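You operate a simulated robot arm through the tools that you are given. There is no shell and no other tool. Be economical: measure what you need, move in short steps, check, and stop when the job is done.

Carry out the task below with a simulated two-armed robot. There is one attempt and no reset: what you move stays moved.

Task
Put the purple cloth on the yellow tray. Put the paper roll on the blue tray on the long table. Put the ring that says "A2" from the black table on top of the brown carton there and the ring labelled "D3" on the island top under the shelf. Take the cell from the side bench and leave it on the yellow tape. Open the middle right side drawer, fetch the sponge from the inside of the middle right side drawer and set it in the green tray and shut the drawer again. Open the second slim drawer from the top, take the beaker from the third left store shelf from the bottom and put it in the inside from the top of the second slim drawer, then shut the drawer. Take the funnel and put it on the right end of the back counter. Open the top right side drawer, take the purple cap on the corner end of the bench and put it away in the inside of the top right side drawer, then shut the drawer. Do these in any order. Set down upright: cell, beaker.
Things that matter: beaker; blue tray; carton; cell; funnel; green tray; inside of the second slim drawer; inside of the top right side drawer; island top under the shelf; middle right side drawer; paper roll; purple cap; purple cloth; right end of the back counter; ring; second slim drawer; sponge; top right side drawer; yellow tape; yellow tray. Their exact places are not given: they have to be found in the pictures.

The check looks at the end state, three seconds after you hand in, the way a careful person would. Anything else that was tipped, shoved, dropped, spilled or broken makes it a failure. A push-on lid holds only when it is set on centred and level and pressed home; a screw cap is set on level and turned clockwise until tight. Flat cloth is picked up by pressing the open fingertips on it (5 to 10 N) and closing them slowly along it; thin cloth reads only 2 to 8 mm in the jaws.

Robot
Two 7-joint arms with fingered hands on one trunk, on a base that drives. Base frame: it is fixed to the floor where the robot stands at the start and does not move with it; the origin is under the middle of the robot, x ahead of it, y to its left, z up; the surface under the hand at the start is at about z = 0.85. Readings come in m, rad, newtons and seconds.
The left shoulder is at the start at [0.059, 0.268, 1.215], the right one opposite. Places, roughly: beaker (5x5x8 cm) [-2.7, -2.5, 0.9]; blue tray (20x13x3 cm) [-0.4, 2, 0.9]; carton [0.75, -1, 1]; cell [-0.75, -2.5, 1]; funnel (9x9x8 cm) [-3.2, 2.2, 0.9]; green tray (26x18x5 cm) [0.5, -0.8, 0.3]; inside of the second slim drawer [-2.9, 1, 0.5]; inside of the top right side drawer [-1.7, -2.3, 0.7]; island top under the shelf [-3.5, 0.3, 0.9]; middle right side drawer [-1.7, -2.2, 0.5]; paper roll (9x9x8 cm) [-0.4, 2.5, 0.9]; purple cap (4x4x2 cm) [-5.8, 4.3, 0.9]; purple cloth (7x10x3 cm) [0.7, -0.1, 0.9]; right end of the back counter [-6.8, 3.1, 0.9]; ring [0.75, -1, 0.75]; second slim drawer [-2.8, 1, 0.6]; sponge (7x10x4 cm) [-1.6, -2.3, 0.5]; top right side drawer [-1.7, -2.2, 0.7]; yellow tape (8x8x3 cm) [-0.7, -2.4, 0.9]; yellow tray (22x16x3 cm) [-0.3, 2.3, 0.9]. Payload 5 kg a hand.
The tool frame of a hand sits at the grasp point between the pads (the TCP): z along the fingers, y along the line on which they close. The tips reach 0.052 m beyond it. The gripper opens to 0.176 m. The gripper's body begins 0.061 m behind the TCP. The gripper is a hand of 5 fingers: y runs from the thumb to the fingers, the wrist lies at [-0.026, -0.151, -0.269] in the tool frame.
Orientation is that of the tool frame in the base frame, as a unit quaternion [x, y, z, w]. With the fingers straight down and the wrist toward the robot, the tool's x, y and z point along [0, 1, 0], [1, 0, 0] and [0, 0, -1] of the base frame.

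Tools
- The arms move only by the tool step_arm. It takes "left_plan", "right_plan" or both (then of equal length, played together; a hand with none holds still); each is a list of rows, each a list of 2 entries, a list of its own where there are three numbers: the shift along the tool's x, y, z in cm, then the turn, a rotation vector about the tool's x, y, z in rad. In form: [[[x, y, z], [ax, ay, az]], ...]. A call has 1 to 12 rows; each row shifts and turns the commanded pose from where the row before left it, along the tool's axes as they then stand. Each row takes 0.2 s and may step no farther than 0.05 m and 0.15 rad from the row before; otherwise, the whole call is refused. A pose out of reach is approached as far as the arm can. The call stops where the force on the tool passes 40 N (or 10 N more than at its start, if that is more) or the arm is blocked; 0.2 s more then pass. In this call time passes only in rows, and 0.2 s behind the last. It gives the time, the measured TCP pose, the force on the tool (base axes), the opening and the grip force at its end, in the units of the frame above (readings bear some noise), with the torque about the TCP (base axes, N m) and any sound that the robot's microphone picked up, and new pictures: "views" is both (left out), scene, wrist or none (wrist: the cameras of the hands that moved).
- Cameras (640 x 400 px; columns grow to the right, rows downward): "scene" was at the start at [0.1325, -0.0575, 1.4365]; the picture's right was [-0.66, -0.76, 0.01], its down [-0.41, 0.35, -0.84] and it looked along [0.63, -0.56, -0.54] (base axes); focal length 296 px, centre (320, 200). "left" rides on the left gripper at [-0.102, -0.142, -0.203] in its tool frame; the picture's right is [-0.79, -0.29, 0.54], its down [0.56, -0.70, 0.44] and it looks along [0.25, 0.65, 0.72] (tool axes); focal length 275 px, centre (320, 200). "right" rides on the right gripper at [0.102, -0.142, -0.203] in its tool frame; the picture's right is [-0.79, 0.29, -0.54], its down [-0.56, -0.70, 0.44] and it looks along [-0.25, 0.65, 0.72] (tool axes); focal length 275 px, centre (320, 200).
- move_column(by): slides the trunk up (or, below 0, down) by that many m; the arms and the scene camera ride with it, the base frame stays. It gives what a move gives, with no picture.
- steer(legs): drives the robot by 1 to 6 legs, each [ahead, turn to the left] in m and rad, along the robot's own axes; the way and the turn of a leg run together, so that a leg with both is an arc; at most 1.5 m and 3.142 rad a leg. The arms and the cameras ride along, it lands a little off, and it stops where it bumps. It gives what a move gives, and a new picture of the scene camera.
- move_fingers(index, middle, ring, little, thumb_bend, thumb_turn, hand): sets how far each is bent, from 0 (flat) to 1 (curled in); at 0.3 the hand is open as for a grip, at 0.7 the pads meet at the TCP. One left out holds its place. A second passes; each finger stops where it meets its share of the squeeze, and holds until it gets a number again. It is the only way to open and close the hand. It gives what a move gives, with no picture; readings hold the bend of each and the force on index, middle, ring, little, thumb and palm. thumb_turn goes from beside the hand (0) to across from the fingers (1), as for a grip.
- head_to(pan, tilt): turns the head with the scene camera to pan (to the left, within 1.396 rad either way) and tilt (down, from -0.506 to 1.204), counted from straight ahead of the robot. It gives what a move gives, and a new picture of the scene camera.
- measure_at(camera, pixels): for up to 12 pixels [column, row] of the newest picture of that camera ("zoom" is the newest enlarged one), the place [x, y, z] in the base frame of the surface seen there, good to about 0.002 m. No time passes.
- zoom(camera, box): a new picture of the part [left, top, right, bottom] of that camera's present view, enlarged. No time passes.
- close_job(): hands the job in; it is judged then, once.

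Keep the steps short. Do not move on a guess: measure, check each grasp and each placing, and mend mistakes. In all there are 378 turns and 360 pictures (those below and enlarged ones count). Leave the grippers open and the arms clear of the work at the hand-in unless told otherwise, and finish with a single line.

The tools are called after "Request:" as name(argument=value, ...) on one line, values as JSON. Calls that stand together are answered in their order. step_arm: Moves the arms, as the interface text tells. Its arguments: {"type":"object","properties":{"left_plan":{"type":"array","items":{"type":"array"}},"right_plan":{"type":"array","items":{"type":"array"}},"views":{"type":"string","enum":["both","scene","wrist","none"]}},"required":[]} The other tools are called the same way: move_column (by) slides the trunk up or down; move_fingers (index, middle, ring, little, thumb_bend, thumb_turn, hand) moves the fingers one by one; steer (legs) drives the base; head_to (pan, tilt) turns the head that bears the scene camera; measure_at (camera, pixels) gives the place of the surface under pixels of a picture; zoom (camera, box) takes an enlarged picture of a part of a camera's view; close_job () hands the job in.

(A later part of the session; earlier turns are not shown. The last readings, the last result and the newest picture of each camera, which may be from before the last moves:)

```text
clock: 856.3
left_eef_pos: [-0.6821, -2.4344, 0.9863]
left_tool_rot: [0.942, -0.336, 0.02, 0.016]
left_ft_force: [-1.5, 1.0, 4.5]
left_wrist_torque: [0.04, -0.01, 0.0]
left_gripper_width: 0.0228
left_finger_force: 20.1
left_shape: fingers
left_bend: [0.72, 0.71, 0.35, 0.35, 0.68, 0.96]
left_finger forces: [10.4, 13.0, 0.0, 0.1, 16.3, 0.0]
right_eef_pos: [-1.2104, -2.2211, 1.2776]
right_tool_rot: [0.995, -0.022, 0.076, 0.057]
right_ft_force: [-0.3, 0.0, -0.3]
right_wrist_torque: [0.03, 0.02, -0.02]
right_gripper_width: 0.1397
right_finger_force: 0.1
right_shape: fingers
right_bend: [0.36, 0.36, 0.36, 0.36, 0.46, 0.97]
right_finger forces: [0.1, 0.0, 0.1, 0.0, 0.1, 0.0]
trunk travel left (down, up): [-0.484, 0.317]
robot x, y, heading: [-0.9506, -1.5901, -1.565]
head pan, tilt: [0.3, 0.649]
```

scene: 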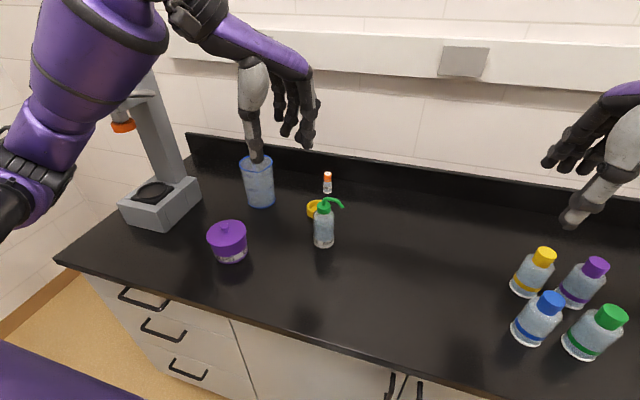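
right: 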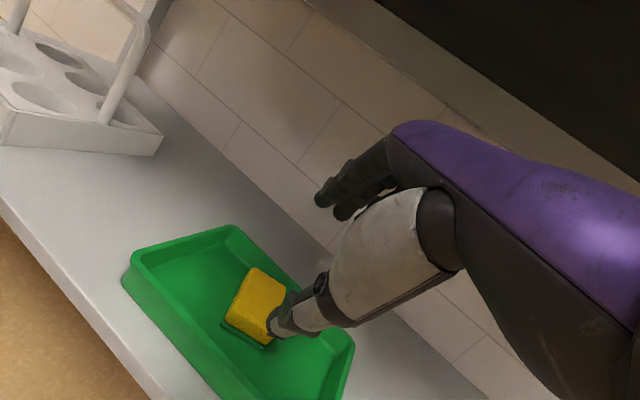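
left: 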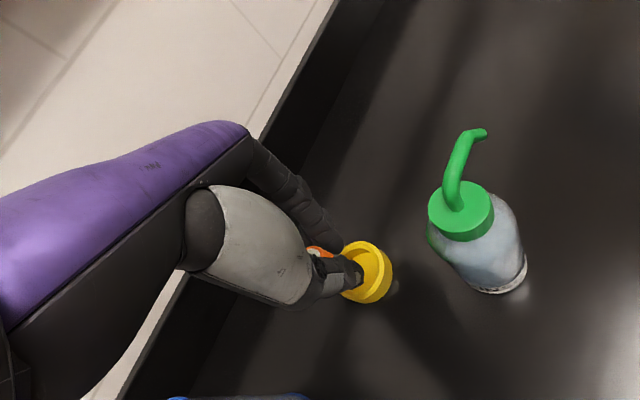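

The cell touches the tape (4.5 N). I release slowly in two steps and rise.

Request:
move_fingers(hand="left", index=0.63, middle=0.63, thumb_bend=0.62)

Request:
move_fingers(hand="left", index=0.5, middle=0.5, thumb_bend=0.5)

Request:
step_arm(left_plan=[[[0, 0, -1], [0, 0, 0]], [[0, 0, -3], [0, 0, 0]], [[0, 0, -4], [0, 0, 0]], [[0, 0, -4], [0, 0, 0]], [[0, 0, -4], [0, 0, 0]], [[0, 0, -4], [0, 0, 0]]], views="wrist")

```text
clock: 857.3
left_eef_pos: [-0.6812, -2.4337, 0.9852]
left_tool_rot: [0.942, -0.336, 0.019, 0.015]
left_ft_force: [-0.7, -0.3, -0.2]
left_wrist_torque: [-0.05, 0.0, -0.01]
left_gripper_width: 0.0447
left_finger_force: 0.1
left_shape: fingers
left_bend: [0.63, 0.63, 0.35, 0.35, 0.62, 0.97]
left_finger forces: [0.2, 0.0, 0.0, 0.0, 0.1, 0.0]
right_eef_pos: [-1.2091, -2.221, 1.2764]
right_tool_rot: [0.995, -0.021, 0.075, 0.057]
right_ft_force: [-0.6, 0.3, -0.4]
right_wrist_torque: [-0.02, -0.02, 0.0]
right_gripper_width: 0.1393
right_finger_force: 0.0
right_shape: fingers
right_bend: [0.36, 0.36, 0.36, 0.36, 0.46, 0.97]
right_finger forces: [0.0, 0.0, 0.0, 0.1, 0.1, 0.0]
trunk travel left (down, up): [-0.484, 0.317]
robot x, y, heading: [-0.9497, -1.5905, -1.563]
head pan, tilt: [0.3, 0.649]
```

```text
clock: 858.3
left_eef_pos: [-0.6804, -2.4328, 0.9859]
left_tool_rot: [0.941, -0.337, 0.02, 0.015]
left_ft_force: [0.3, 0.3, -1.1]
left_wrist_torque: [-0.01, 0.04, -0.01]
left_gripper_width: 0.0992
left_finger_force: 0.0
left_shape: fingers
left_bend: [0.5, 0.5, 0.35, 0.35, 0.5, 0.97]
left_finger forces: [0.0, 0.0, 0.0, 0.0, 0.1, 0.1]
right_eef_pos: [-1.2102, -2.2198, 1.2767]
right_tool_rot: [0.995, -0.022, 0.076, 0.058]
right_ft_force: [0.0, -0.3, -0.5]
right_wrist_torque: [0.0, 0.04, 0.01]
right_gripper_width: 0.1394
right_finger_force: 0.0
right_shape: fingers
right_bend: [0.36, 0.36, 0.36, 0.36, 0.46, 0.97]
right_finger forces: [0.1, 0.0, 0.1, 0.0, 0.0, 0.0]
trunk travel left (down, up): [-0.484, 0.317]
robot x, y, heading: [-0.9438, -1.5884, -1.571]
head pan, tilt: [0.3, 0.649]
```

```text
clock: 859.7
left_eef_pos: [-0.6864, -2.4226, 1.1878]
left_tool_rot: [0.942, -0.336, 0.019, 0.015]
left_ft_force: [-1.1, 1.3, -2.4]
left_wrist_torque: [-0.11, -0.06, 0.03]
left_gripper_width: 0.0993
left_finger_force: 0.1
left_shape: fingers
left_bend: [0.5, 0.5, 0.35, 0.35, 0.5, 0.97]
left_finger forces: [0.1, 0.0, 0.0, 0.0, 0.0, 0.0]
right_eef_pos: [-1.2103, -2.2201, 1.2763]
right_tool_rot: [0.995, -0.022, 0.077, 0.057]
right_ft_force: [-0.3, 0.7, 0.3]
right_wrist_torque: [-0.08, 0.0, -0.03]
right_gripper_width: 0.1394
right_finger_force: 0.1
right_shape: fingers
right_bend: [0.36, 0.36, 0.36, 0.36, 0.46, 0.97]
right_finger forces: [0.0, 0.0, 0.0, 0.1, 0.1, 0.0]
trunk travel left (down, up): [-0.484, 0.317]
robot x, y, heading: [-0.9471, -1.5915, -1.568]
head pan, tilt: [0.3, 0.649]
```

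left: 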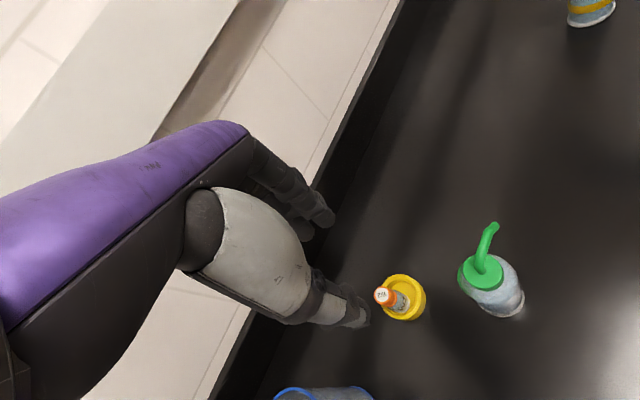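

The cell stands in the tape. I check it's upright by measuring its cap.

Request:
measure_at(camera="left", pixels=[[382, 295], [400, 300], [404, 307], [388, 296], [418, 290], [388, 310]])

Request:
step_arm(left_plan=[[[-2, -2, -3], [0, 0, -0.1]], [[-2, -3, -2], [0, 0, -0.1]], [[-2, -3, 0], [0, 0, -0.1]], [[-2, -3, 0], [0, 0, -0.1]], [[-1, -3, 0], [0, 0, -0.1]], [[0, -3, 0], [0, 0, 0]]], views="none")

```text
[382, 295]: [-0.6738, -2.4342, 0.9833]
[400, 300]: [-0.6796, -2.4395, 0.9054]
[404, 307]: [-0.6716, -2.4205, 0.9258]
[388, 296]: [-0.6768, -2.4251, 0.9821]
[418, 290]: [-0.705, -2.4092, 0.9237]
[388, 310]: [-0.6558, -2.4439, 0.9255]
```

```text
clock: 861.1
left_eef_pos: [-0.6971, -2.2302, 1.2266]
left_tool_rot: [0.995, -0.092, 0.015, 0.021]
left_ft_force: [0.2, 1.2, 1.0]
left_wrist_torque: [-0.12, 0.07, -0.01]
left_gripper_width: 0.0995
left_finger_force: 0.0
left_shape: fingers
left_bend: [0.5, 0.5, 0.35, 0.35, 0.5, 0.98]
left_finger forces: [0.1, 0.0, 0.1, 0.0, 0.0, 0.0]
right_eef_pos: [-1.2087, -2.2191, 1.2778]
right_tool_rot: [0.995, -0.022, 0.076, 0.057]
right_ft_force: [0.3, 0.2, 0.5]
right_wrist_torque: [-0.06, 0.09, -0.06]
right_gripper_width: 0.1394
right_finger_force: 0.1
right_shape: fingers
right_bend: [0.36, 0.36, 0.36, 0.36, 0.46, 0.97]
right_finger forces: [0.0, 0.0, 0.0, 0.1, 0.1, 0.0]
trunk travel left (down, up): [-0.484, 0.317]
robot x, y, heading: [-0.9487, -1.5875, -1.569]
head pan, tilt: [0.3, 0.649]
```

The cell stands upright (cap at z=0.983 over the 0.903 floor). Last: the beaker. I drive back to the store shelf, to about (-2.45, -1.2) facing it.

Request:
steer(legs=[[-0.4, 0], [0, -1.571], [1.4, 0], [0, 1.571]])

```text
clock: 885.3
left_eef_pos: [-2.097, -1.8403, 1.2264]
left_tool_rot: [0.996, -0.083, 0.016, 0.02]
left_ft_force: [-0.7, 1.1, 0.9]
left_wrist_torque: [-0.01, -0.15, 0.02]
left_gripper_width: 0.0994
left_finger_force: 0.1
left_shape: fingers
left_bend: [0.5, 0.5, 0.35, 0.35, 0.5, 0.98]
left_finger forces: [0.1, 0.0, 0.0, 0.1, 0.1, 0.0]
right_eef_pos: [-2.6097, -1.8392, 1.2768]
right_tool_rot: [0.995, -0.014, 0.077, 0.056]
right_ft_force: [-1.0, 0.7, -0.9]
right_wrist_torque: [-0.06, -0.16, 0.02]
right_gripper_width: 0.1392
right_finger_force: 0.0
right_shape: fingers
right_bend: [0.36, 0.36, 0.36, 0.36, 0.46, 0.98]
right_finger forces: [0.0, 0.0, 0.1, 0.1, 0.1, 0.1]
trunk travel left (down, up): [-0.484, 0.317]
robot x, y, heading: [-2.3747, -1.2047, -1.556]
head pan, tilt: [0.3, 0.649]
```

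scene: 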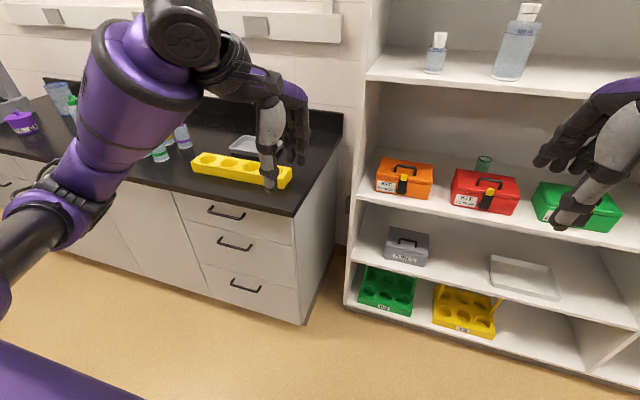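

The beaker is at (483,163), behind the red box. I measure it, the boxes and the shelves.

Request:
measure_at(camera="scene", pixels=[[483, 157], [478, 163], [489, 163], [482, 170], [470, 177], [488, 181], [510, 190], [460, 190], [445, 165], [515, 160], [450, 84], [425, 165]])

Request:
zoom(camera="scene", box=[360, 60, 640, 260])

```text
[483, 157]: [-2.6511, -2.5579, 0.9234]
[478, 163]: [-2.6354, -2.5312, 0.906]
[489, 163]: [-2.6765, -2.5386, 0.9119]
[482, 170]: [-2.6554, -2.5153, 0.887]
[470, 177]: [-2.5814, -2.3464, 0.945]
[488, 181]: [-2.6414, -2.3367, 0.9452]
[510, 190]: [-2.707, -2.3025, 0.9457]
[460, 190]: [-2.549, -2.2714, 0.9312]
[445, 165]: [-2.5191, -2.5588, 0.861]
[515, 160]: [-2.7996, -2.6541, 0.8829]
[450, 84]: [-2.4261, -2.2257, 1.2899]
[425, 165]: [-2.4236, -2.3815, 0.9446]
```

```text
2.00 times, centred on (500, 160) of scene
```

zoom: 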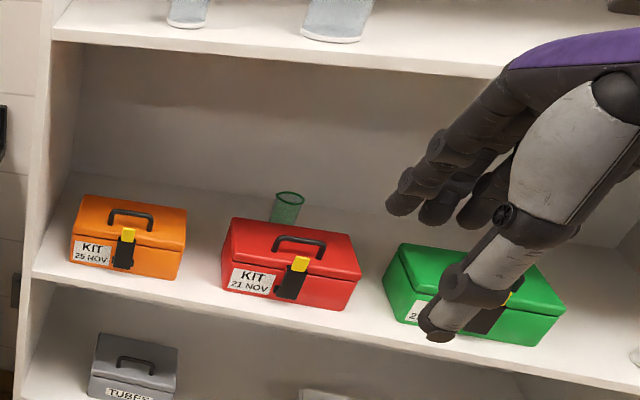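

Beaker: centre about (-2.657, -2.545), shelf surface 0.861, rim ≈0.94. The upper shelf is at about 1.27, and the red box in front has its top at 0.945. I'll reach over the box with the left hand, gripping sideways with the hand pitched 45°. I set that orientation first.

Request:
step_arm(left_plan=[[[0, 0, 0], [0, 0, 0.13]], [[0, 0, 0], [0, 0, 0.14]], [[0, 0, 0], [0, 0, 0.14]], [[0, 0, 0], [0, 0, 0.14]], [[0, 0, 0], [0, 0, 0.14]], [[0, 0, 0], [0, 0, 0.14]], [[0, 0, 0], [0, 0, 0.14]], [[0, 0, 0], [0, 0, 0.14]], [[0, 0, 0], [0, 0, 0.14]], [[0, 0, 0], [0, 0, 0.14]]], views="none")

Request:
step_arm(left_plan=[[[0, 0, 0], [0, 0.12, 0]], [[0, 0, 0], [0, 0.13, 0]], [[0, 0, 0], [0, 0.13, 0]], [[0, 0, 0], [0, 0.13, 0]], [[0, 0, 0], [0, 0.13, 0]], [[0, 0, 0], [0, 0.13, 0]]], views="none")

```text
clock: 887.5
left_eef_pos: [-2.0972, -1.8241, 1.234]
left_tool_rot: [0.711, -0.703, 0.03, 0.01]
left_ft_force: [-2.0, -1.4, 0.9]
left_wrist_torque: [0.01, -0.12, 0.0]
left_gripper_width: 0.0996
left_finger_force: 0.0
left_shape: fingers
left_bend: [0.5, 0.5, 0.35, 0.35, 0.5, 0.98]
left_finger forces: [0.0, 0.1, 0.0, 0.0, 0.1, 0.0]
right_eef_pos: [-2.61, -1.8228, 1.285]
right_tool_rot: [0.995, -0.013, 0.077, 0.062]
right_ft_force: [-0.8, -0.4, -0.9]
right_wrist_torque: [-0.02, -0.16, 0.02]
right_gripper_width: 0.1395
right_finger_force: 0.1
right_shape: fingers
right_bend: [0.36, 0.36, 0.36, 0.36, 0.46, 0.98]
right_finger forces: [0.1, 0.0, 0.0, 0.0, 0.0, 0.0]
trunk travel left (down, up): [-0.484, 0.317]
robot x, y, heading: [-2.3763, -1.2062, -1.553]
head pan, tilt: [0.3, 0.649]
```

```text
clock: 888.9
left_eef_pos: [-2.0977, -1.8234, 1.2362]
left_tool_rot: [0.647, -0.647, 0.296, 0.274]
left_ft_force: [1.0, 0.4, 0.5]
left_wrist_torque: [0.01, 0.05, -0.03]
left_gripper_width: 0.0999
left_finger_force: 0.0
left_shape: fingers
left_bend: [0.5, 0.5, 0.35, 0.35, 0.5, 0.98]
left_finger forces: [0.1, 0.1, 0.1, 0.1, 0.0, 0.0]
right_eef_pos: [-2.6088, -1.8227, 1.2849]
right_tool_rot: [0.995, -0.013, 0.077, 0.063]
right_ft_force: [0.0, 0.7, 0.6]
right_wrist_torque: [-0.08, 0.07, -0.06]
right_gripper_width: 0.1394
right_finger_force: 0.1
right_shape: fingers
right_bend: [0.36, 0.36, 0.36, 0.36, 0.46, 0.98]
right_finger forces: [0.0, 0.1, 0.1, 0.0, 0.0, 0.0]
trunk travel left (down, up): [-0.484, 0.317]
robot x, y, heading: [-2.3794, -1.2074, -1.552]
head pan, tilt: [0.3, 0.649]
```

The hand is set: fingers forward-down at 47°, closing sideways. I lower the trunk 0.15 m and drive to about (-2.75, -1.5).

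Request:
move_column(by=-0.15)

Request:
steer(legs=[[0, -0.92], [0.46, 0], [0, 0.902]])

```text
clock: 890.7
left_eef_pos: [-2.097, -1.8228, 1.0858]
left_tool_rot: [0.648, -0.647, 0.294, 0.273]
left_ft_force: [0.0, -0.2, 0.7]
left_wrist_torque: [-0.04, 0.03, 0.04]
left_gripper_width: 0.0997
left_finger_force: 0.1
left_shape: fingers
left_bend: [0.5, 0.5, 0.35, 0.35, 0.5, 0.98]
left_finger forces: [0.0, 0.0, 0.1, 0.1, 0.0, 0.0]
right_eef_pos: [-2.6079, -1.8228, 1.1368]
right_tool_rot: [0.995, -0.012, 0.077, 0.064]
right_ft_force: [0.2, 0.3, -0.3]
right_wrist_torque: [-0.07, 0.03, 0.0]
right_gripper_width: 0.1396
right_finger_force: 0.0
right_shape: fingers
right_bend: [0.36, 0.36, 0.36, 0.36, 0.46, 0.98]
right_finger forces: [0.1, 0.0, 0.0, 0.0, 0.0, 0.1]
trunk travel left (down, up): [-0.334, 0.467]
robot x, y, heading: [-2.3772, -1.2081, -1.552]
head pan, tilt: [0.3, 0.649]
```

```text
clock: 901.4
left_eef_pos: [-2.446, -2.1168, 1.0837]
left_tool_rot: [0.653, -0.643, 0.295, 0.27]
left_ft_force: [0.6, -0.9, -0.8]
left_wrist_torque: [0.02, 0.02, 0.0]
left_gripper_width: 0.0996
left_finger_force: 0.0
left_shape: fingers
left_bend: [0.5, 0.5, 0.35, 0.35, 0.5, 0.98]
left_finger forces: [0.0, 0.1, 0.0, 0.0, 0.1, 0.0]
right_eef_pos: [-2.9573, -2.1228, 1.1347]
right_tool_rot: [0.995, -0.005, 0.078, 0.062]
right_ft_force: [0.5, -0.9, -0.2]
right_wrist_torque: [0.01, -0.02, -0.01]
right_gripper_width: 0.1396
right_finger_force: 0.0
right_shape: fingers
right_bend: [0.36, 0.36, 0.36, 0.36, 0.46, 0.98]
right_finger forces: [0.0, 0.0, 0.0, 0.0, 0.1, 0.0]
trunk travel left (down, up): [-0.334, 0.467]
robot x, y, heading: [-2.7501, -1.5007, -1.529]
head pan, tilt: [0.3, 0.649]
```

scene: 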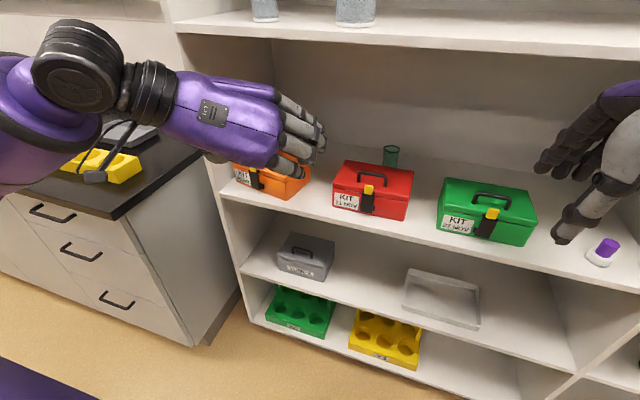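

I measure the beaker and its surroundings again from here, and pull the right hand back 12 cm for safety.

Request:
measure_at(camera="scene", pixels=[[391, 147], [385, 150], [397, 150], [391, 160], [375, 170], [412, 172], [340, 165], [330, 195], [308, 165], [400, 45], [445, 180], [372, 178]])

Request:
step_arm(right_plan=[[[0, -3, 0], [0, 0, 0]], [[0, -4, 0], [0, 0, 0]], [[0, -4, 0], [0, 0, 0]], [[0, -1, 0], [0, 0, 0]]], views="none")

```text
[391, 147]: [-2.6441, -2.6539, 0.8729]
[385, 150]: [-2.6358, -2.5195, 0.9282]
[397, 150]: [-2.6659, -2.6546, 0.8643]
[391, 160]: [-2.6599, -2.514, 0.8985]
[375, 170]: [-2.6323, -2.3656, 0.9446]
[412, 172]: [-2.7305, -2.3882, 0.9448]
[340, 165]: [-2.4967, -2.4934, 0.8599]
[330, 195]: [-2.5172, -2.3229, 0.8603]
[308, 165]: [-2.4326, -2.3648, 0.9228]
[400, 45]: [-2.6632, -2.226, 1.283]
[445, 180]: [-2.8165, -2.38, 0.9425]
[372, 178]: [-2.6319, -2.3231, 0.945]
```

```text
clock: 902.4
left_eef_pos: [-2.4461, -2.1021, 1.0913]
left_tool_rot: [0.652, -0.64, 0.3, 0.274]
left_ft_force: [2.0, 0.9, 0.1]
left_wrist_torque: [-0.08, 0.2, -0.11]
left_gripper_width: 0.0998
left_finger_force: 0.1
left_shape: fingers
left_bend: [0.5, 0.5, 0.35, 0.35, 0.5, 0.98]
left_finger forces: [0.1, 0.0, 0.1, 0.0, 0.1, 0.1]
right_eef_pos: [-2.9446, -2.0316, 1.1517]
right_tool_rot: [0.995, -0.005, 0.076, 0.066]
right_ft_force: [2.3, 1.4, 1.9]
right_wrist_torque: [-0.15, 0.28, -0.11]
right_gripper_width: 0.1394
right_finger_force: 0.0
right_shape: fingers
right_bend: [0.36, 0.36, 0.36, 0.36, 0.46, 0.98]
right_finger forces: [0.1, 0.0, 0.0, 0.0, 0.0, 0.1]
right hand out of reach, approached as far as the arm can: row 2, 3, 4
trunk travel left (down, up): [-0.334, 0.467]
robot x, y, heading: [-2.7515, -1.4963, -1.53]
head pan, tilt: [0.3, 0.649]
```

The beaker centre is (-2.658, -2.54). I move the left hand sideways in front of the shelf to x≈-2.657, z≈1.045.

Request:
step_arm(left_plan=[[[-0.4, 3, 0.4], [0, 0, 0]], [[-0.7, 4.2, 0.6], [0, 0, 0]], [[-0.7, 4.2, 0.6], [0, 0, 0]], [[-0.7, 4.2, 0.6], [0, 0, 0]], [[-0.7, 4.2, 0.6], [0, 0, 0]], [[0, 1.2, 0], [0, 0, 0]]], views="none")

Request:
step_arm(left_plan=[[[2, 0, 2.2], [0, 0, 0]], [[3.3, 0, 3.6], [0, 0, 0]], [[3.3, 0, 3.6], [0, 0, 0]], [[3.3, 0, 3.6], [0, 0, 0]], [[3.3, 0, 3.6], [0, 0, 0]]], views="wrist")

```text
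clock: 903.8
left_eef_pos: [-2.6554, -2.1088, 1.0436]
left_tool_rot: [0.652, -0.64, 0.301, 0.274]
left_ft_force: [-1.1, 1.0, 0.6]
left_wrist_torque: [0.02, 0.03, 0.01]
left_gripper_width: 0.0995
left_finger_force: 0.0
left_shape: fingers
left_bend: [0.5, 0.5, 0.35, 0.35, 0.5, 0.98]
left_finger forces: [0.1, 0.1, 0.0, 0.0, 0.0, 0.0]
right_eef_pos: [-2.9466, -2.0315, 1.1519]
right_tool_rot: [0.995, -0.005, 0.077, 0.067]
right_ft_force: [-0.2, 1.2, 0.9]
right_wrist_torque: [-0.02, 0.05, -0.01]
right_gripper_width: 0.1391
right_finger_force: 0.0
right_shape: fingers
right_bend: [0.36, 0.36, 0.36, 0.36, 0.46, 0.98]
right_finger forces: [0.0, 0.0, 0.1, 0.0, 0.1, 0.0]
trunk travel left (down, up): [-0.334, 0.467]
robot x, y, heading: [-2.7523, -1.5018, -1.53]
head pan, tilt: [0.3, 0.649]
```

```text
clock: 905.0
left_eef_pos: [-2.6446, -2.3267, 1.0509]
left_tool_rot: [0.651, -0.641, 0.3, 0.273]
left_ft_force: [0.0, 0.1, -0.8]
left_wrist_torque: [-0.13, -0.03, 0.05]
left_gripper_width: 0.0999
left_finger_force: 0.1
left_shape: fingers
left_bend: [0.5, 0.5, 0.35, 0.35, 0.5, 0.98]
left_finger forces: [0.1, 0.1, 0.1, 0.0, 0.0, 0.0]
right_eef_pos: [-2.9472, -2.0341, 1.1502]
right_tool_rot: [0.995, -0.005, 0.077, 0.066]
right_ft_force: [-0.7, -0.8, -0.2]
right_wrist_torque: [0.04, 0.0, 0.01]
right_gripper_width: 0.1392
right_finger_force: 0.0
right_shape: fingers
right_bend: [0.36, 0.36, 0.36, 0.36, 0.46, 0.98]
right_finger forces: [0.0, 0.0, 0.1, 0.0, 0.1, 0.0]
trunk travel left (down, up): [-0.334, 0.467]
robot x, y, heading: [-2.746, -1.5022, -1.532]
head pan, tilt: [0.3, 0.649]
```

left: 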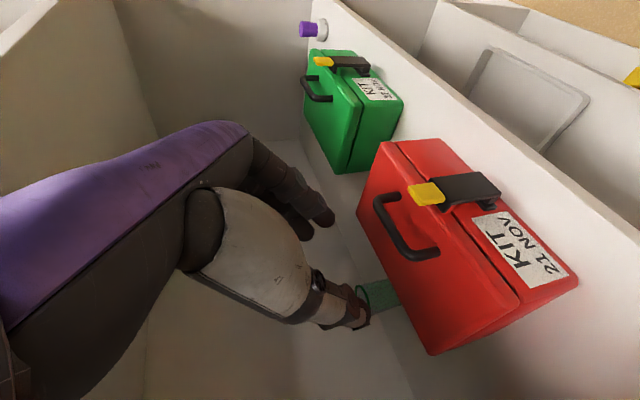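

The hand passes over the box, and the beaker is at (378,293). I continue forward and then down along the finger direction.

Request:
step_arm(left_plan=[[[3.3, 0.5, 3.6], [0, 0, 0]], [[3.3, 0.5, 3.6], [0, 0, 0]], [[0, 0.3, 3.5], [0, 0, 0]], [[0, 0, 3.5], [0, 0, 0]], [[0, 0, 3], [0, 0, 0]]], views="wrist")

```text
clock: 906.4
left_eef_pos: [-2.6528, -2.4953, 1.0027]
left_tool_rot: [0.649, -0.636, 0.305, 0.285]
left_ft_force: [1.5, 3.4, 6.4]
left_wrist_torque: [0.06, 0.14, -0.05]
left_gripper_width: 0.0994
left_finger_force: 0.1
left_shape: fingers
left_bend: [0.5, 0.5, 0.35, 0.35, 0.5, 0.98]
left_finger forces: [0.1, 0.1, 0.1, 0.0, 0.0, 0.0]
right_eef_pos: [-2.9447, -2.0289, 1.1599]
right_tool_rot: [0.995, -0.003, 0.076, 0.066]
right_ft_force: [0.7, 5.5, 1.9]
right_wrist_torque: [-0.62, 0.15, -0.28]
right_gripper_width: 0.1395
right_finger_force: 0.1
right_shape: fingers
right_bend: [0.36, 0.36, 0.36, 0.36, 0.46, 0.98]
right_finger forces: [0.0, 0.1, 0.0, 0.1, 0.1, 0.0]
trunk travel left (down, up): [-0.334, 0.467]
robot x, y, heading: [-2.7491, -1.5, -1.539]
head pan, tilt: [0.3, 0.649]
stopped in row 5 (left hand): the arm was blocked; the commanded pose is now the measured one
```

left: 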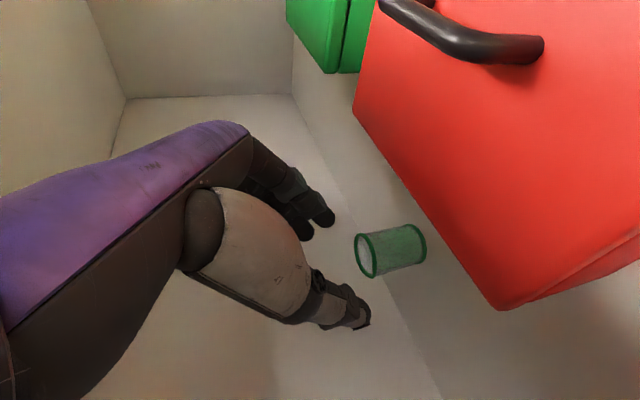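

The forearm probably meets the upper shelf's edge. The fingertips are already just above the beaker, so I lower the trunk 6 cm, which brings the elbow down too.

Request:
move_column(by=-0.06)

Request:
step_arm(left_plan=[[[0.7, 0, 0.8], [0, 0, 0]], [[0.7, 0.2, 0.8], [0, 0, 0]], [[0.6, 0.2, 0.7], [0, 0, 0]]], views="wrist")

```text
clock: 907.4
left_eef_pos: [-2.6529, -2.4939, 0.9381]
left_tool_rot: [0.649, -0.638, 0.304, 0.281]
left_ft_force: [0.8, -2.5, -3.1]
left_wrist_torque: [-0.02, 0.1, -0.04]
left_gripper_width: 0.0997
left_finger_force: 0.1
left_shape: fingers
left_bend: [0.5, 0.5, 0.35, 0.35, 0.5, 0.98]
left_finger forces: [0.0, 0.0, 0.0, 0.0, 0.0, 0.0]
right_eef_pos: [-2.9458, -2.0363, 1.0738]
right_tool_rot: [0.996, -0.005, 0.077, 0.049]
right_ft_force: [-0.4, -2.6, -1.6]
right_wrist_torque: [0.28, -0.06, 0.11]
right_gripper_width: 0.1392
right_finger_force: 0.1
right_shape: fingers
right_bend: [0.36, 0.36, 0.36, 0.36, 0.46, 0.98]
right_finger forces: [0.0, 0.0, 0.0, 0.1, 0.1, 0.0]
trunk travel left (down, up): [-0.274, 0.527]
robot x, y, heading: [-2.75, -1.5032, -1.539]
head pan, tilt: [0.3, 0.649]
```

```text
clock: 908.2
left_eef_pos: [-2.6572, -2.5205, 0.942]
left_tool_rot: [0.648, -0.638, 0.305, 0.283]
left_ft_force: [-0.5, -0.6, 1.1]
left_wrist_torque: [0.04, -0.03, 0.02]
left_gripper_width: 0.0995
left_finger_force: 0.0
left_shape: fingers
left_bend: [0.5, 0.5, 0.35, 0.35, 0.5, 0.98]
left_finger forces: [0.0, 0.0, 0.0, 0.0, 0.1, 0.1]
right_eef_pos: [-2.947, -2.0323, 1.0753]
right_tool_rot: [0.996, -0.004, 0.077, 0.05]
right_ft_force: [0.4, -0.2, 0.5]
right_wrist_torque: [0.0, -0.04, 0.02]
right_gripper_width: 0.1394
right_finger_force: 0.0
right_shape: fingers
right_bend: [0.36, 0.36, 0.36, 0.36, 0.46, 0.98]
right_finger forces: [0.0, 0.0, 0.0, 0.0, 0.0, 0.1]
trunk travel left (down, up): [-0.274, 0.527]
robot x, y, heading: [-2.7509, -1.4999, -1.536]
head pan, tilt: [0.3, 0.649]
```

left: 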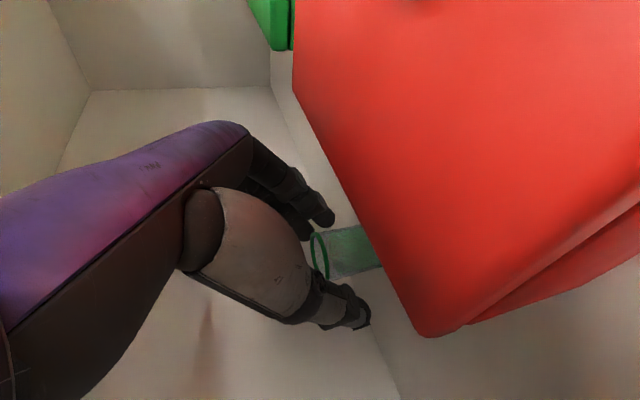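

The beaker is between the index and thumb. I close gently.

Request:
move_fingers(hand="left", index=0.62, middle=0.62, thumb_bend=0.62)

Request:
move_fingers(hand="left", index=0.66, middle=0.66, thumb_bend=0.65)

```text
clock: 909.2
left_eef_pos: [-2.6575, -2.5215, 0.9406]
left_tool_rot: [0.648, -0.638, 0.305, 0.283]
left_ft_force: [-0.3, 0.0, 0.4]
left_wrist_torque: [0.05, 0.0, -0.02]
left_gripper_width: 0.0515
left_finger_force: 2.1
left_shape: fingers
left_bend: [0.61, 0.62, 0.35, 0.35, 0.61, 0.97]
left_finger forces: [2.0, 0.0, 0.1, 0.0, 1.9, 0.0]
right_eef_pos: [-2.9465, -2.0335, 1.0741]
right_tool_rot: [0.996, -0.006, 0.077, 0.051]
right_ft_force: [-0.3, -0.1, -0.2]
right_wrist_torque: [0.02, 0.0, -0.01]
right_gripper_width: 0.1394
right_finger_force: 0.0
right_shape: fingers
right_bend: [0.36, 0.36, 0.36, 0.36, 0.46, 0.98]
right_finger forces: [0.1, 0.0, 0.0, 0.0, 0.1, 0.1]
trunk travel left (down, up): [-0.274, 0.527]
robot x, y, heading: [-2.7499, -1.4999, -1.535]
head pan, tilt: [0.3, 0.649]
```

```text
clock: 910.2
left_eef_pos: [-2.6578, -2.5205, 0.9419]
left_tool_rot: [0.648, -0.638, 0.305, 0.283]
left_ft_force: [-0.1, 0.2, -0.5]
left_wrist_torque: [0.03, -0.01, -0.02]
left_gripper_width: 0.0494
left_finger_force: 6.3
left_shape: fingers
left_bend: [0.61, 0.66, 0.35, 0.35, 0.62, 0.97]
left_finger forces: [6.9, 0.0, 0.0, 0.1, 6.1, 0.0]
right_eef_pos: [-2.9452, -2.0333, 1.0748]
right_tool_rot: [0.996, -0.006, 0.077, 0.051]
right_ft_force: [0.5, 1.1, -0.4]
right_wrist_torque: [0.0, 0.0, 0.01]
right_gripper_width: 0.1394
right_finger_force: 0.0
right_shape: fingers
right_bend: [0.36, 0.36, 0.36, 0.36, 0.46, 0.98]
right_finger forces: [0.0, 0.1, 0.0, 0.1, 0.0, 0.1]
trunk travel left (down, up): [-0.274, 0.527]
robot x, y, heading: [-2.7509, -1.5047, -1.54]
head pan, tilt: [0.3, 0.649]
```

Only the index and thumb bear. I open, shift 1.2 cm toward the index side (down and back), and close again so the middle finger holds too.

Request:
move_fingers(hand="left", index=0.54, middle=0.54, thumb_bend=0.54)

Request:
step_arm(left_plan=[[[-0.6, 0, 0.3], [0, 0, 0]], [[-0.7, 0, 0.5], [0, 0, 0]], [[0, 0, 0], [0, 0, 0]]], views="none")

Request:
move_fingers(hand="left", index=0.67, middle=0.67, thumb_bend=0.66)

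```text
clock: 911.2
left_eef_pos: [-2.6569, -2.5213, 0.9408]
left_tool_rot: [0.648, -0.637, 0.305, 0.284]
left_ft_force: [0.2, -0.1, 0.2]
left_wrist_torque: [0.0, 0.02, -0.04]
left_gripper_width: 0.0817
left_finger_force: 0.1
left_shape: fingers
left_bend: [0.54, 0.54, 0.35, 0.35, 0.54, 0.97]
left_finger forces: [0.0, 0.0, 0.0, 0.0, 0.1, 0.1]
right_eef_pos: [-2.9467, -2.0337, 1.0757]
right_tool_rot: [0.996, -0.006, 0.077, 0.05]
right_ft_force: [-0.6, -0.9, -0.2]
right_wrist_torque: [0.04, 0.01, 0.01]
right_gripper_width: 0.1392
right_finger_force: 0.1
right_shape: fingers
right_bend: [0.36, 0.36, 0.36, 0.36, 0.46, 0.98]
right_finger forces: [0.0, 0.1, 0.0, 0.0, 0.0, 0.1]
trunk travel left (down, up): [-0.274, 0.527]
robot x, y, heading: [-2.7532, -1.4997, -1.537]
head pan, tilt: [0.3, 0.649]
```

```text
clock: 912.0
left_eef_pos: [-2.6575, -2.5178, 0.926]
left_tool_rot: [0.648, -0.638, 0.305, 0.284]
left_ft_force: [0.3, 0.1, 0.8]
left_wrist_torque: [-0.01, -0.05, -0.04]
left_gripper_width: 0.0816
left_finger_force: 0.1
left_shape: fingers
left_bend: [0.54, 0.54, 0.35, 0.35, 0.54, 0.97]
left_finger forces: [0.1, 0.0, 0.0, 0.0, 0.0, 0.1]
right_eef_pos: [-2.9473, -2.0325, 1.0751]
right_tool_rot: [0.996, -0.006, 0.077, 0.049]
right_ft_force: [0.1, 0.5, 0.0]
right_wrist_torque: [-0.02, 0.0, -0.02]
right_gripper_width: 0.1391
right_finger_force: 0.0
right_shape: fingers
right_bend: [0.36, 0.36, 0.36, 0.36, 0.46, 0.98]
right_finger forces: [0.0, 0.1, 0.0, 0.0, 0.0, 0.1]
trunk travel left (down, up): [-0.274, 0.527]
robot x, y, heading: [-2.75, -1.5019, -1.536]
head pan, tilt: [0.3, 0.649]
```

```text
clock: 913.0
left_eef_pos: [-2.6573, -2.5188, 0.9271]
left_tool_rot: [0.648, -0.638, 0.305, 0.283]
left_ft_force: [-0.1, -0.6, 1.3]
left_wrist_torque: [0.04, 0.0, -0.02]
left_gripper_width: 0.0507
left_finger_force: 9.9
left_shape: fingers
left_bend: [0.61, 0.66, 0.35, 0.35, 0.62, 0.97]
left_finger forces: [9.0, 1.2, 0.0, 0.0, 9.4, 0.0]
right_eef_pos: [-2.9457, -2.0333, 1.0741]
right_tool_rot: [0.996, -0.006, 0.078, 0.051]
right_ft_force: [-0.1, 0.9, 0.8]
right_wrist_torque: [-0.01, 0.0, 0.01]
right_gripper_width: 0.1392
right_finger_force: 0.1
right_shape: fingers
right_bend: [0.36, 0.36, 0.36, 0.36, 0.46, 0.98]
right_finger forces: [0.1, 0.0, 0.0, 0.0, 0.0, 0.1]
trunk travel left (down, up): [-0.274, 0.527]
robot x, y, heading: [-2.7489, -1.5024, -1.538]
head pan, tilt: [0.3, 0.649]
```

Held by the index, middle and thumb. I squeeze a bit more, then lift 7.5 cm.

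Request:
move_fingers(hand="left", index=0.71, middle=0.75, thumb_bend=0.7)

Request:
step_arm(left_plan=[[[0.7, 0, -0.65], [0, 0, 0]], [[1.1, 0, -1], [0, 0, 0]], [[1.5, 0, -1.35], [0, 0, 0]], [[1.5, 0, -1.35], [0, 0, 0]], [[0.8, 0, -0.7], [0, 0, 0]]], views="wrist")

```text
clock: 914.0
left_eef_pos: [-2.6568, -2.5181, 0.9276]
left_tool_rot: [0.648, -0.638, 0.305, 0.284]
left_ft_force: [-0.9, -0.5, 7.7]
left_wrist_torque: [-0.1, -0.06, 0.01]
left_gripper_width: 0.0502
left_finger_force: 19.9
left_shape: fingers
left_bend: [0.62, 0.68, 0.35, 0.35, 0.62, 0.97]
left_finger forces: [12.0, 9.7, 0.0, 0.1, 17.9, 0.0]
right_eef_pos: [-2.9467, -2.0317, 1.0746]
right_tool_rot: [0.996, -0.005, 0.076, 0.05]
right_ft_force: [-1.0, 0.1, 0.1]
right_wrist_torque: [0.01, -0.02, 0.01]
right_gripper_width: 0.1392
right_finger_force: 0.1
right_shape: fingers
right_bend: [0.36, 0.36, 0.36, 0.36, 0.46, 0.98]
right_finger forces: [0.0, 0.1, 0.0, 0.1, 0.0, 0.0]
trunk travel left (down, up): [-0.274, 0.527]
robot x, y, heading: [-2.7539, -1.5019, -1.539]
head pan, tilt: [0.3, 0.649]
```

```text
clock: 915.2
left_eef_pos: [-2.6586, -2.5187, 1.0007]
left_tool_rot: [0.649, -0.637, 0.305, 0.282]
left_ft_force: [0.2, -0.1, -2.3]
left_wrist_torque: [-0.05, -0.01, -0.02]
left_gripper_width: 0.0503
left_finger_force: 18.4
left_shape: fingers
left_bend: [0.62, 0.68, 0.35, 0.35, 0.62, 0.96]
left_finger forces: [11.4, 7.0, 0.0, 0.0, 17.8, 0.0]
right_eef_pos: [-2.9472, -2.0334, 1.0745]
right_tool_rot: [0.996, -0.006, 0.078, 0.05]
right_ft_force: [0.0, 0.2, 0.3]
right_wrist_torque: [-0.02, -0.02, 0.01]
right_gripper_width: 0.1392
right_finger_force: 0.1
right_shape: fingers
right_bend: [0.36, 0.36, 0.36, 0.36, 0.46, 0.98]
right_finger forces: [0.0, 0.0, 0.0, 0.0, 0.0, 0.1]
trunk travel left (down, up): [-0.274, 0.527]
robot x, y, heading: [-2.7519, -1.503, -1.54]
head pan, tilt: [0.3, 0.649]
```

left: 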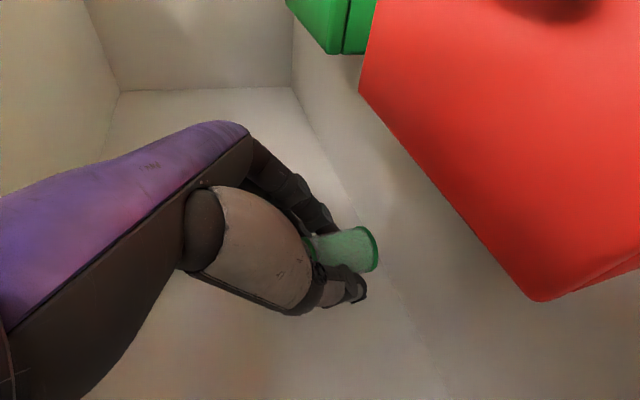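

The beaker is lifted. I move it sideways to the gap between the red and green boxes (x≈-2.765).

Request:
step_arm(left_plan=[[[0, 1.5, 0], [0, 0, 0]], [[0, 2.5, 0], [0, 0, 0]], [[0, 2.5, 0], [0, 0, 0]], [[0, 2.5, 0], [0, 0, 0]], [[0, 1.8, 0], [0, 0, 0]]], views="wrist")

```text
clock: 916.4
left_eef_pos: [-2.7677, -2.5207, 0.9987]
left_tool_rot: [0.649, -0.638, 0.305, 0.282]
left_ft_force: [0.5, -0.7, -2.3]
left_wrist_torque: [0.06, 0.05, 0.01]
left_gripper_width: 0.0503
left_finger_force: 18.6
left_shape: fingers
left_bend: [0.62, 0.68, 0.35, 0.35, 0.62, 0.96]
left_finger forces: [11.5, 7.0, 0.1, 0.1, 17.8, 0.0]
right_eef_pos: [-2.9472, -2.0342, 1.0744]
right_tool_rot: [0.996, -0.006, 0.078, 0.05]
right_ft_force: [-1.0, -1.2, -0.1]
right_wrist_torque: [-0.02, -0.06, 0.02]
right_gripper_width: 0.1391
right_finger_force: 0.0
right_shape: fingers
right_bend: [0.36, 0.36, 0.36, 0.36, 0.46, 0.98]
right_finger forces: [0.0, 0.1, 0.1, 0.0, 0.0, 0.1]
trunk travel left (down, up): [-0.274, 0.527]
robot x, y, heading: [-2.7481, -1.5019, -1.533]
head pan, tilt: [0.3, 0.649]
```

left: 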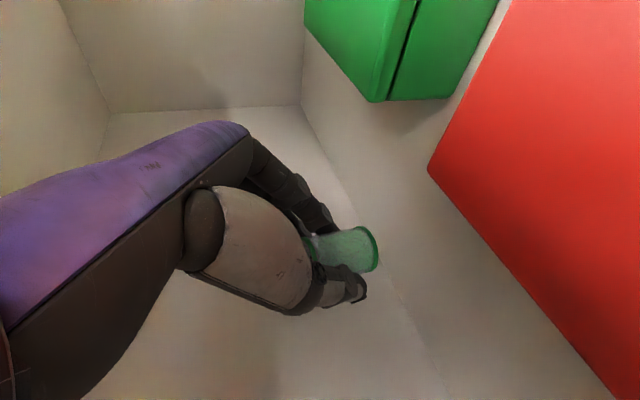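

I measure the box corners and the beaker bottom to verify the path through the gap.

Request:
measure_at(camera="left", pixels=[[384, 98], [430, 168], [372, 250], [360, 235], [372, 265], [440, 98], [505, 10], [350, 295]])

```text
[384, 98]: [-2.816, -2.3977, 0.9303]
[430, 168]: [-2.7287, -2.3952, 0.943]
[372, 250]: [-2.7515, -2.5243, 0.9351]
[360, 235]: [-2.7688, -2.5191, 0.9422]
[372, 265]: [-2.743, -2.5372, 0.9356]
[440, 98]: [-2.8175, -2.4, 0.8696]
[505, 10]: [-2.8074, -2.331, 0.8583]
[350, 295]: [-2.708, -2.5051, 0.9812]
```

Gap centre x=-2.772. I raise 2 cm, shift 1 cm, and pull straight back out of the shelf.

Request:
step_arm(left_plan=[[[0.7, 0.5, -0.7], [0, 0, 0]], [[0.7, 0.4, -0.7], [0, 0, 0]], [[-1.5, 0, -1.6], [0, 0, 0]], [[-2.5, 0, -2.7], [0, 0, 0]], [[-2.5, 0, -2.7], [0, 0, 0]], [[-2.7, 0, -3], [0, 0, 0]], [[-2.7, 0, -3], [0, 0, 0]], [[-2.7, 0, -3], [0, 0, 0]], [[-2.7, 0, -3], [0, 0, 0]], [[-2.7, 0, -3], [0, 0, 0]], [[-2.7, 0, -3], [0, 0, 0]]], views="scene")

```text
clock: 918.8
left_eef_pos: [-2.7831, -2.182, 1.0127]
left_tool_rot: [0.649, -0.637, 0.306, 0.283]
left_ft_force: [0.5, -0.9, 0.0]
left_wrist_torque: [0.06, 0.01, -0.03]
left_gripper_width: 0.0502
left_finger_force: 17.9
left_shape: fingers
left_bend: [0.62, 0.71, 0.35, 0.35, 0.62, 0.96]
left_finger forces: [11.1, 7.0, 0.0, 0.0, 17.3, 0.1]
right_eef_pos: [-2.9455, -2.0323, 1.0755]
right_tool_rot: [0.996, -0.005, 0.077, 0.05]
right_ft_force: [1.1, 1.5, 1.2]
right_wrist_torque: [-0.01, 0.02, -0.03]
right_gripper_width: 0.1393
right_finger_force: 0.0
right_shape: fingers
right_bend: [0.36, 0.36, 0.36, 0.36, 0.46, 0.98]
right_finger forces: [0.0, 0.1, 0.0, 0.0, 0.0, 0.0]
trunk travel left (down, up): [-0.274, 0.527]
robot x, y, heading: [-2.7527, -1.5005, -1.54]
head pan, tilt: [0.3, 0.649]
```

scene: 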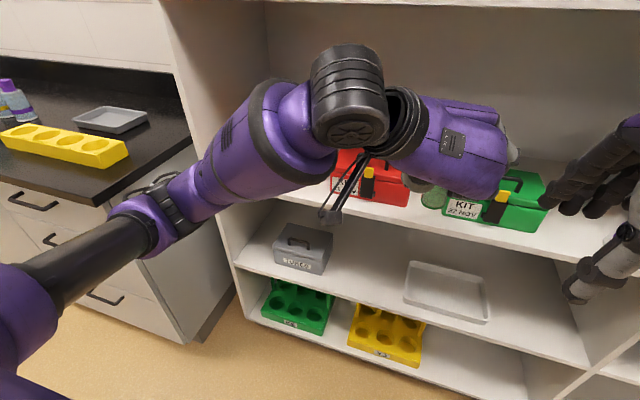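

The beaker is out, and the boxes are undisturbed. I drive round to the island front (y≈0.8) by the ROLLS drawer.

Request:
steer(legs=[[-0.2, 0], [0, 1.54], [1.0, 0], [0, 1.571], [1.5, 0], [0.6, 0]])

```text
clock: 952.8
left_eef_pos: [-1.6828, 1.4755, 1.0106]
left_tool_rot: [0.652, 0.634, 0.29, -0.298]
left_ft_force: [-1.5, 2.3, -1.7]
left_wrist_torque: [-0.08, -0.1, -0.07]
left_gripper_width: 0.05
left_finger_force: 16.5
left_shape: fingers
left_bend: [0.62, 0.71, 0.35, 0.35, 0.63, 0.96]
left_finger forces: [10.7, 6.4, 0.0, 0.1, 16.4, 0.0]
right_eef_pos: [-1.5273, 1.3189, 1.0734]
right_tool_rot: [0.029, 0.995, 0.051, -0.076]
right_ft_force: [1.0, -0.4, -3.6]
right_wrist_torque: [0.1, 0.23, -0.04]
right_gripper_width: 0.1395
right_finger_force: 0.1
right_shape: fingers
right_bend: [0.36, 0.36, 0.36, 0.36, 0.46, 0.98]
right_finger forces: [0.0, 0.0, 0.0, 0.0, 0.0, 0.0]
trunk travel left (down, up): [-0.274, 0.527]
robot x, y, heading: [-1.7468, 0.7979, 1.562]
head pan, tilt: [0.3, 0.649]
```

scene: 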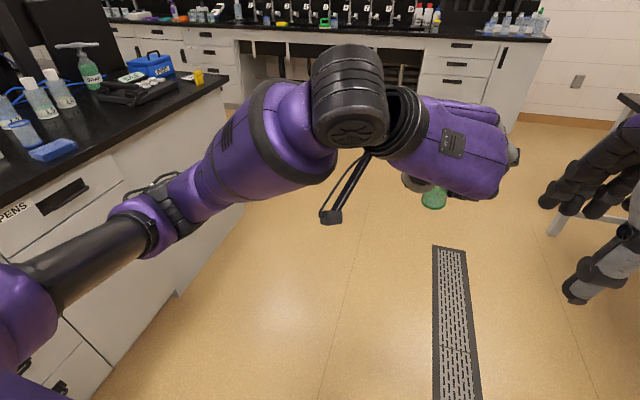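

I'm in position. I raise the beaker hand and shift it left, turn to face the island, and lower the trunk.

Request:
step_arm(left_plan=[[[1, -2, -1], [0, 0, 0]], [[2, -2.5, -2], [0, 0, 0]], [[2, -2.5, -2], [0, 0, 0]], [[2, -2.5, -2], [0, 0, 0]], [[2, -2.5, -2], [0, 0, 0]], [[2, -2, -2], [0, 0, 0]], [[2, 0, -2], [0, 0, 0]]], views="none")

Request:
steer(legs=[[0, 1.58]])

```text
clock: 954.4
left_eef_pos: [-1.8229, 1.4511, 1.2073]
left_tool_rot: [0.65, 0.632, 0.294, -0.302]
left_ft_force: [0.1, -0.2, -1.9]
left_wrist_torque: [0.11, 0.02, 0.07]
left_gripper_width: 0.0495
left_finger_force: 16.2
left_shape: fingers
left_bend: [0.62, 0.71, 0.35, 0.35, 0.63, 0.96]
left_finger forces: [10.6, 6.0, 0.1, 0.1, 16.0, 0.1]
right_eef_pos: [-1.5271, 1.3156, 1.0922]
right_tool_rot: [0.034, 0.994, 0.067, -0.083]
right_ft_force: [1.1, -0.7, 0.2]
right_wrist_torque: [0.05, 0.05, 0.01]
right_gripper_width: 0.1393
right_finger_force: 0.2
right_shape: fingers
right_bend: [0.36, 0.36, 0.36, 0.36, 0.46, 0.97]
right_finger forces: [0.0, 0.2, 0.0, 0.0, 0.0, 0.0]
trunk travel left (down, up): [-0.274, 0.527]
robot x, y, heading: [-1.7511, 0.7993, 1.555]
head pan, tilt: [0.3, 0.649]
```

```text
clock: 960.9
left_eef_pos: [-2.3938, 0.6772, 1.2076]
left_tool_rot: [-0.018, 0.907, -0.02, -0.421]
left_ft_force: [-0.1, 0.4, -0.2]
left_wrist_torque: [0.04, 0.01, -0.04]
left_gripper_width: 0.0491
left_finger_force: 16.0
left_shape: fingers
left_bend: [0.62, 0.71, 0.35, 0.35, 0.63, 0.96]
left_finger forces: [10.3, 5.6, 0.0, 0.0, 15.3, 0.0]
right_eef_pos: [-2.2732, 0.9797, 1.0858]
right_tool_rot: [0.708, -0.701, 0.02, 0.083]
right_ft_force: [0.2, 0.8, -0.6]
right_wrist_torque: [-0.02, -0.01, 0.0]
right_gripper_width: 0.1392
right_finger_force: 0.0
right_shape: fingers
right_bend: [0.36, 0.36, 0.36, 0.36, 0.46, 0.98]
right_finger forces: [0.0, 0.1, 0.0, 0.0, 0.0, 0.0]
trunk travel left (down, up): [-0.274, 0.527]
robot x, y, heading: [-1.7486, 0.8171, -3.086]
head pan, tilt: [0.3, 0.649]
```

scene: 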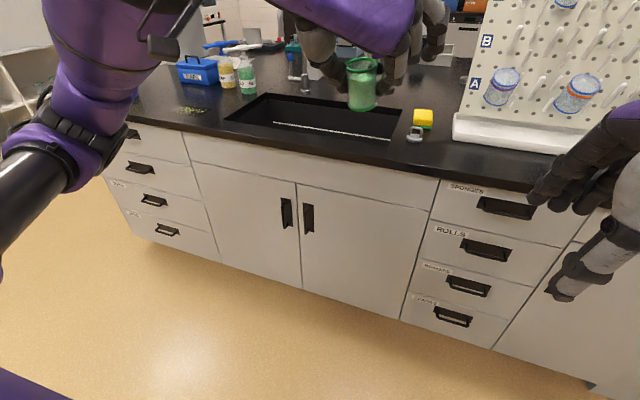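

ROLLS is the second slim drawer, handle at (487,248). I measure the bar and the face.

Request:
measure_at(camera="scene", pixels=[[485, 255], [466, 246], [506, 260], [487, 245], [440, 250], [520, 270], [505, 217], [470, 290], [430, 235], [530, 255]])

Request:
zoom(camera="scene", box=[400, 170, 570, 310])

```text
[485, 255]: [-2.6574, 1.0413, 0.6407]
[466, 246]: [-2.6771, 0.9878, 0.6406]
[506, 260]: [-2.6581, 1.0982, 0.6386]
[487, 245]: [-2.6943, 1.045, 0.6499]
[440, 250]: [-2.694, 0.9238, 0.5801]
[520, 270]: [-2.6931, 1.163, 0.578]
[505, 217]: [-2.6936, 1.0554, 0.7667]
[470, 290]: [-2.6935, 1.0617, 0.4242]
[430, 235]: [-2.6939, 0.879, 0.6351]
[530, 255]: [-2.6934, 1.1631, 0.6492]
```

```text
2.86 times, centred on (485, 240) of scene
```

zoom: 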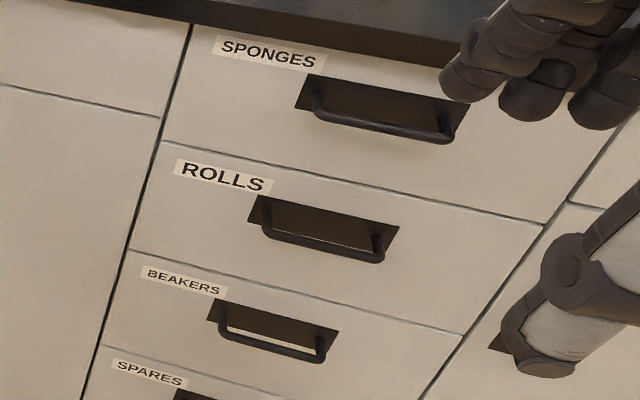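

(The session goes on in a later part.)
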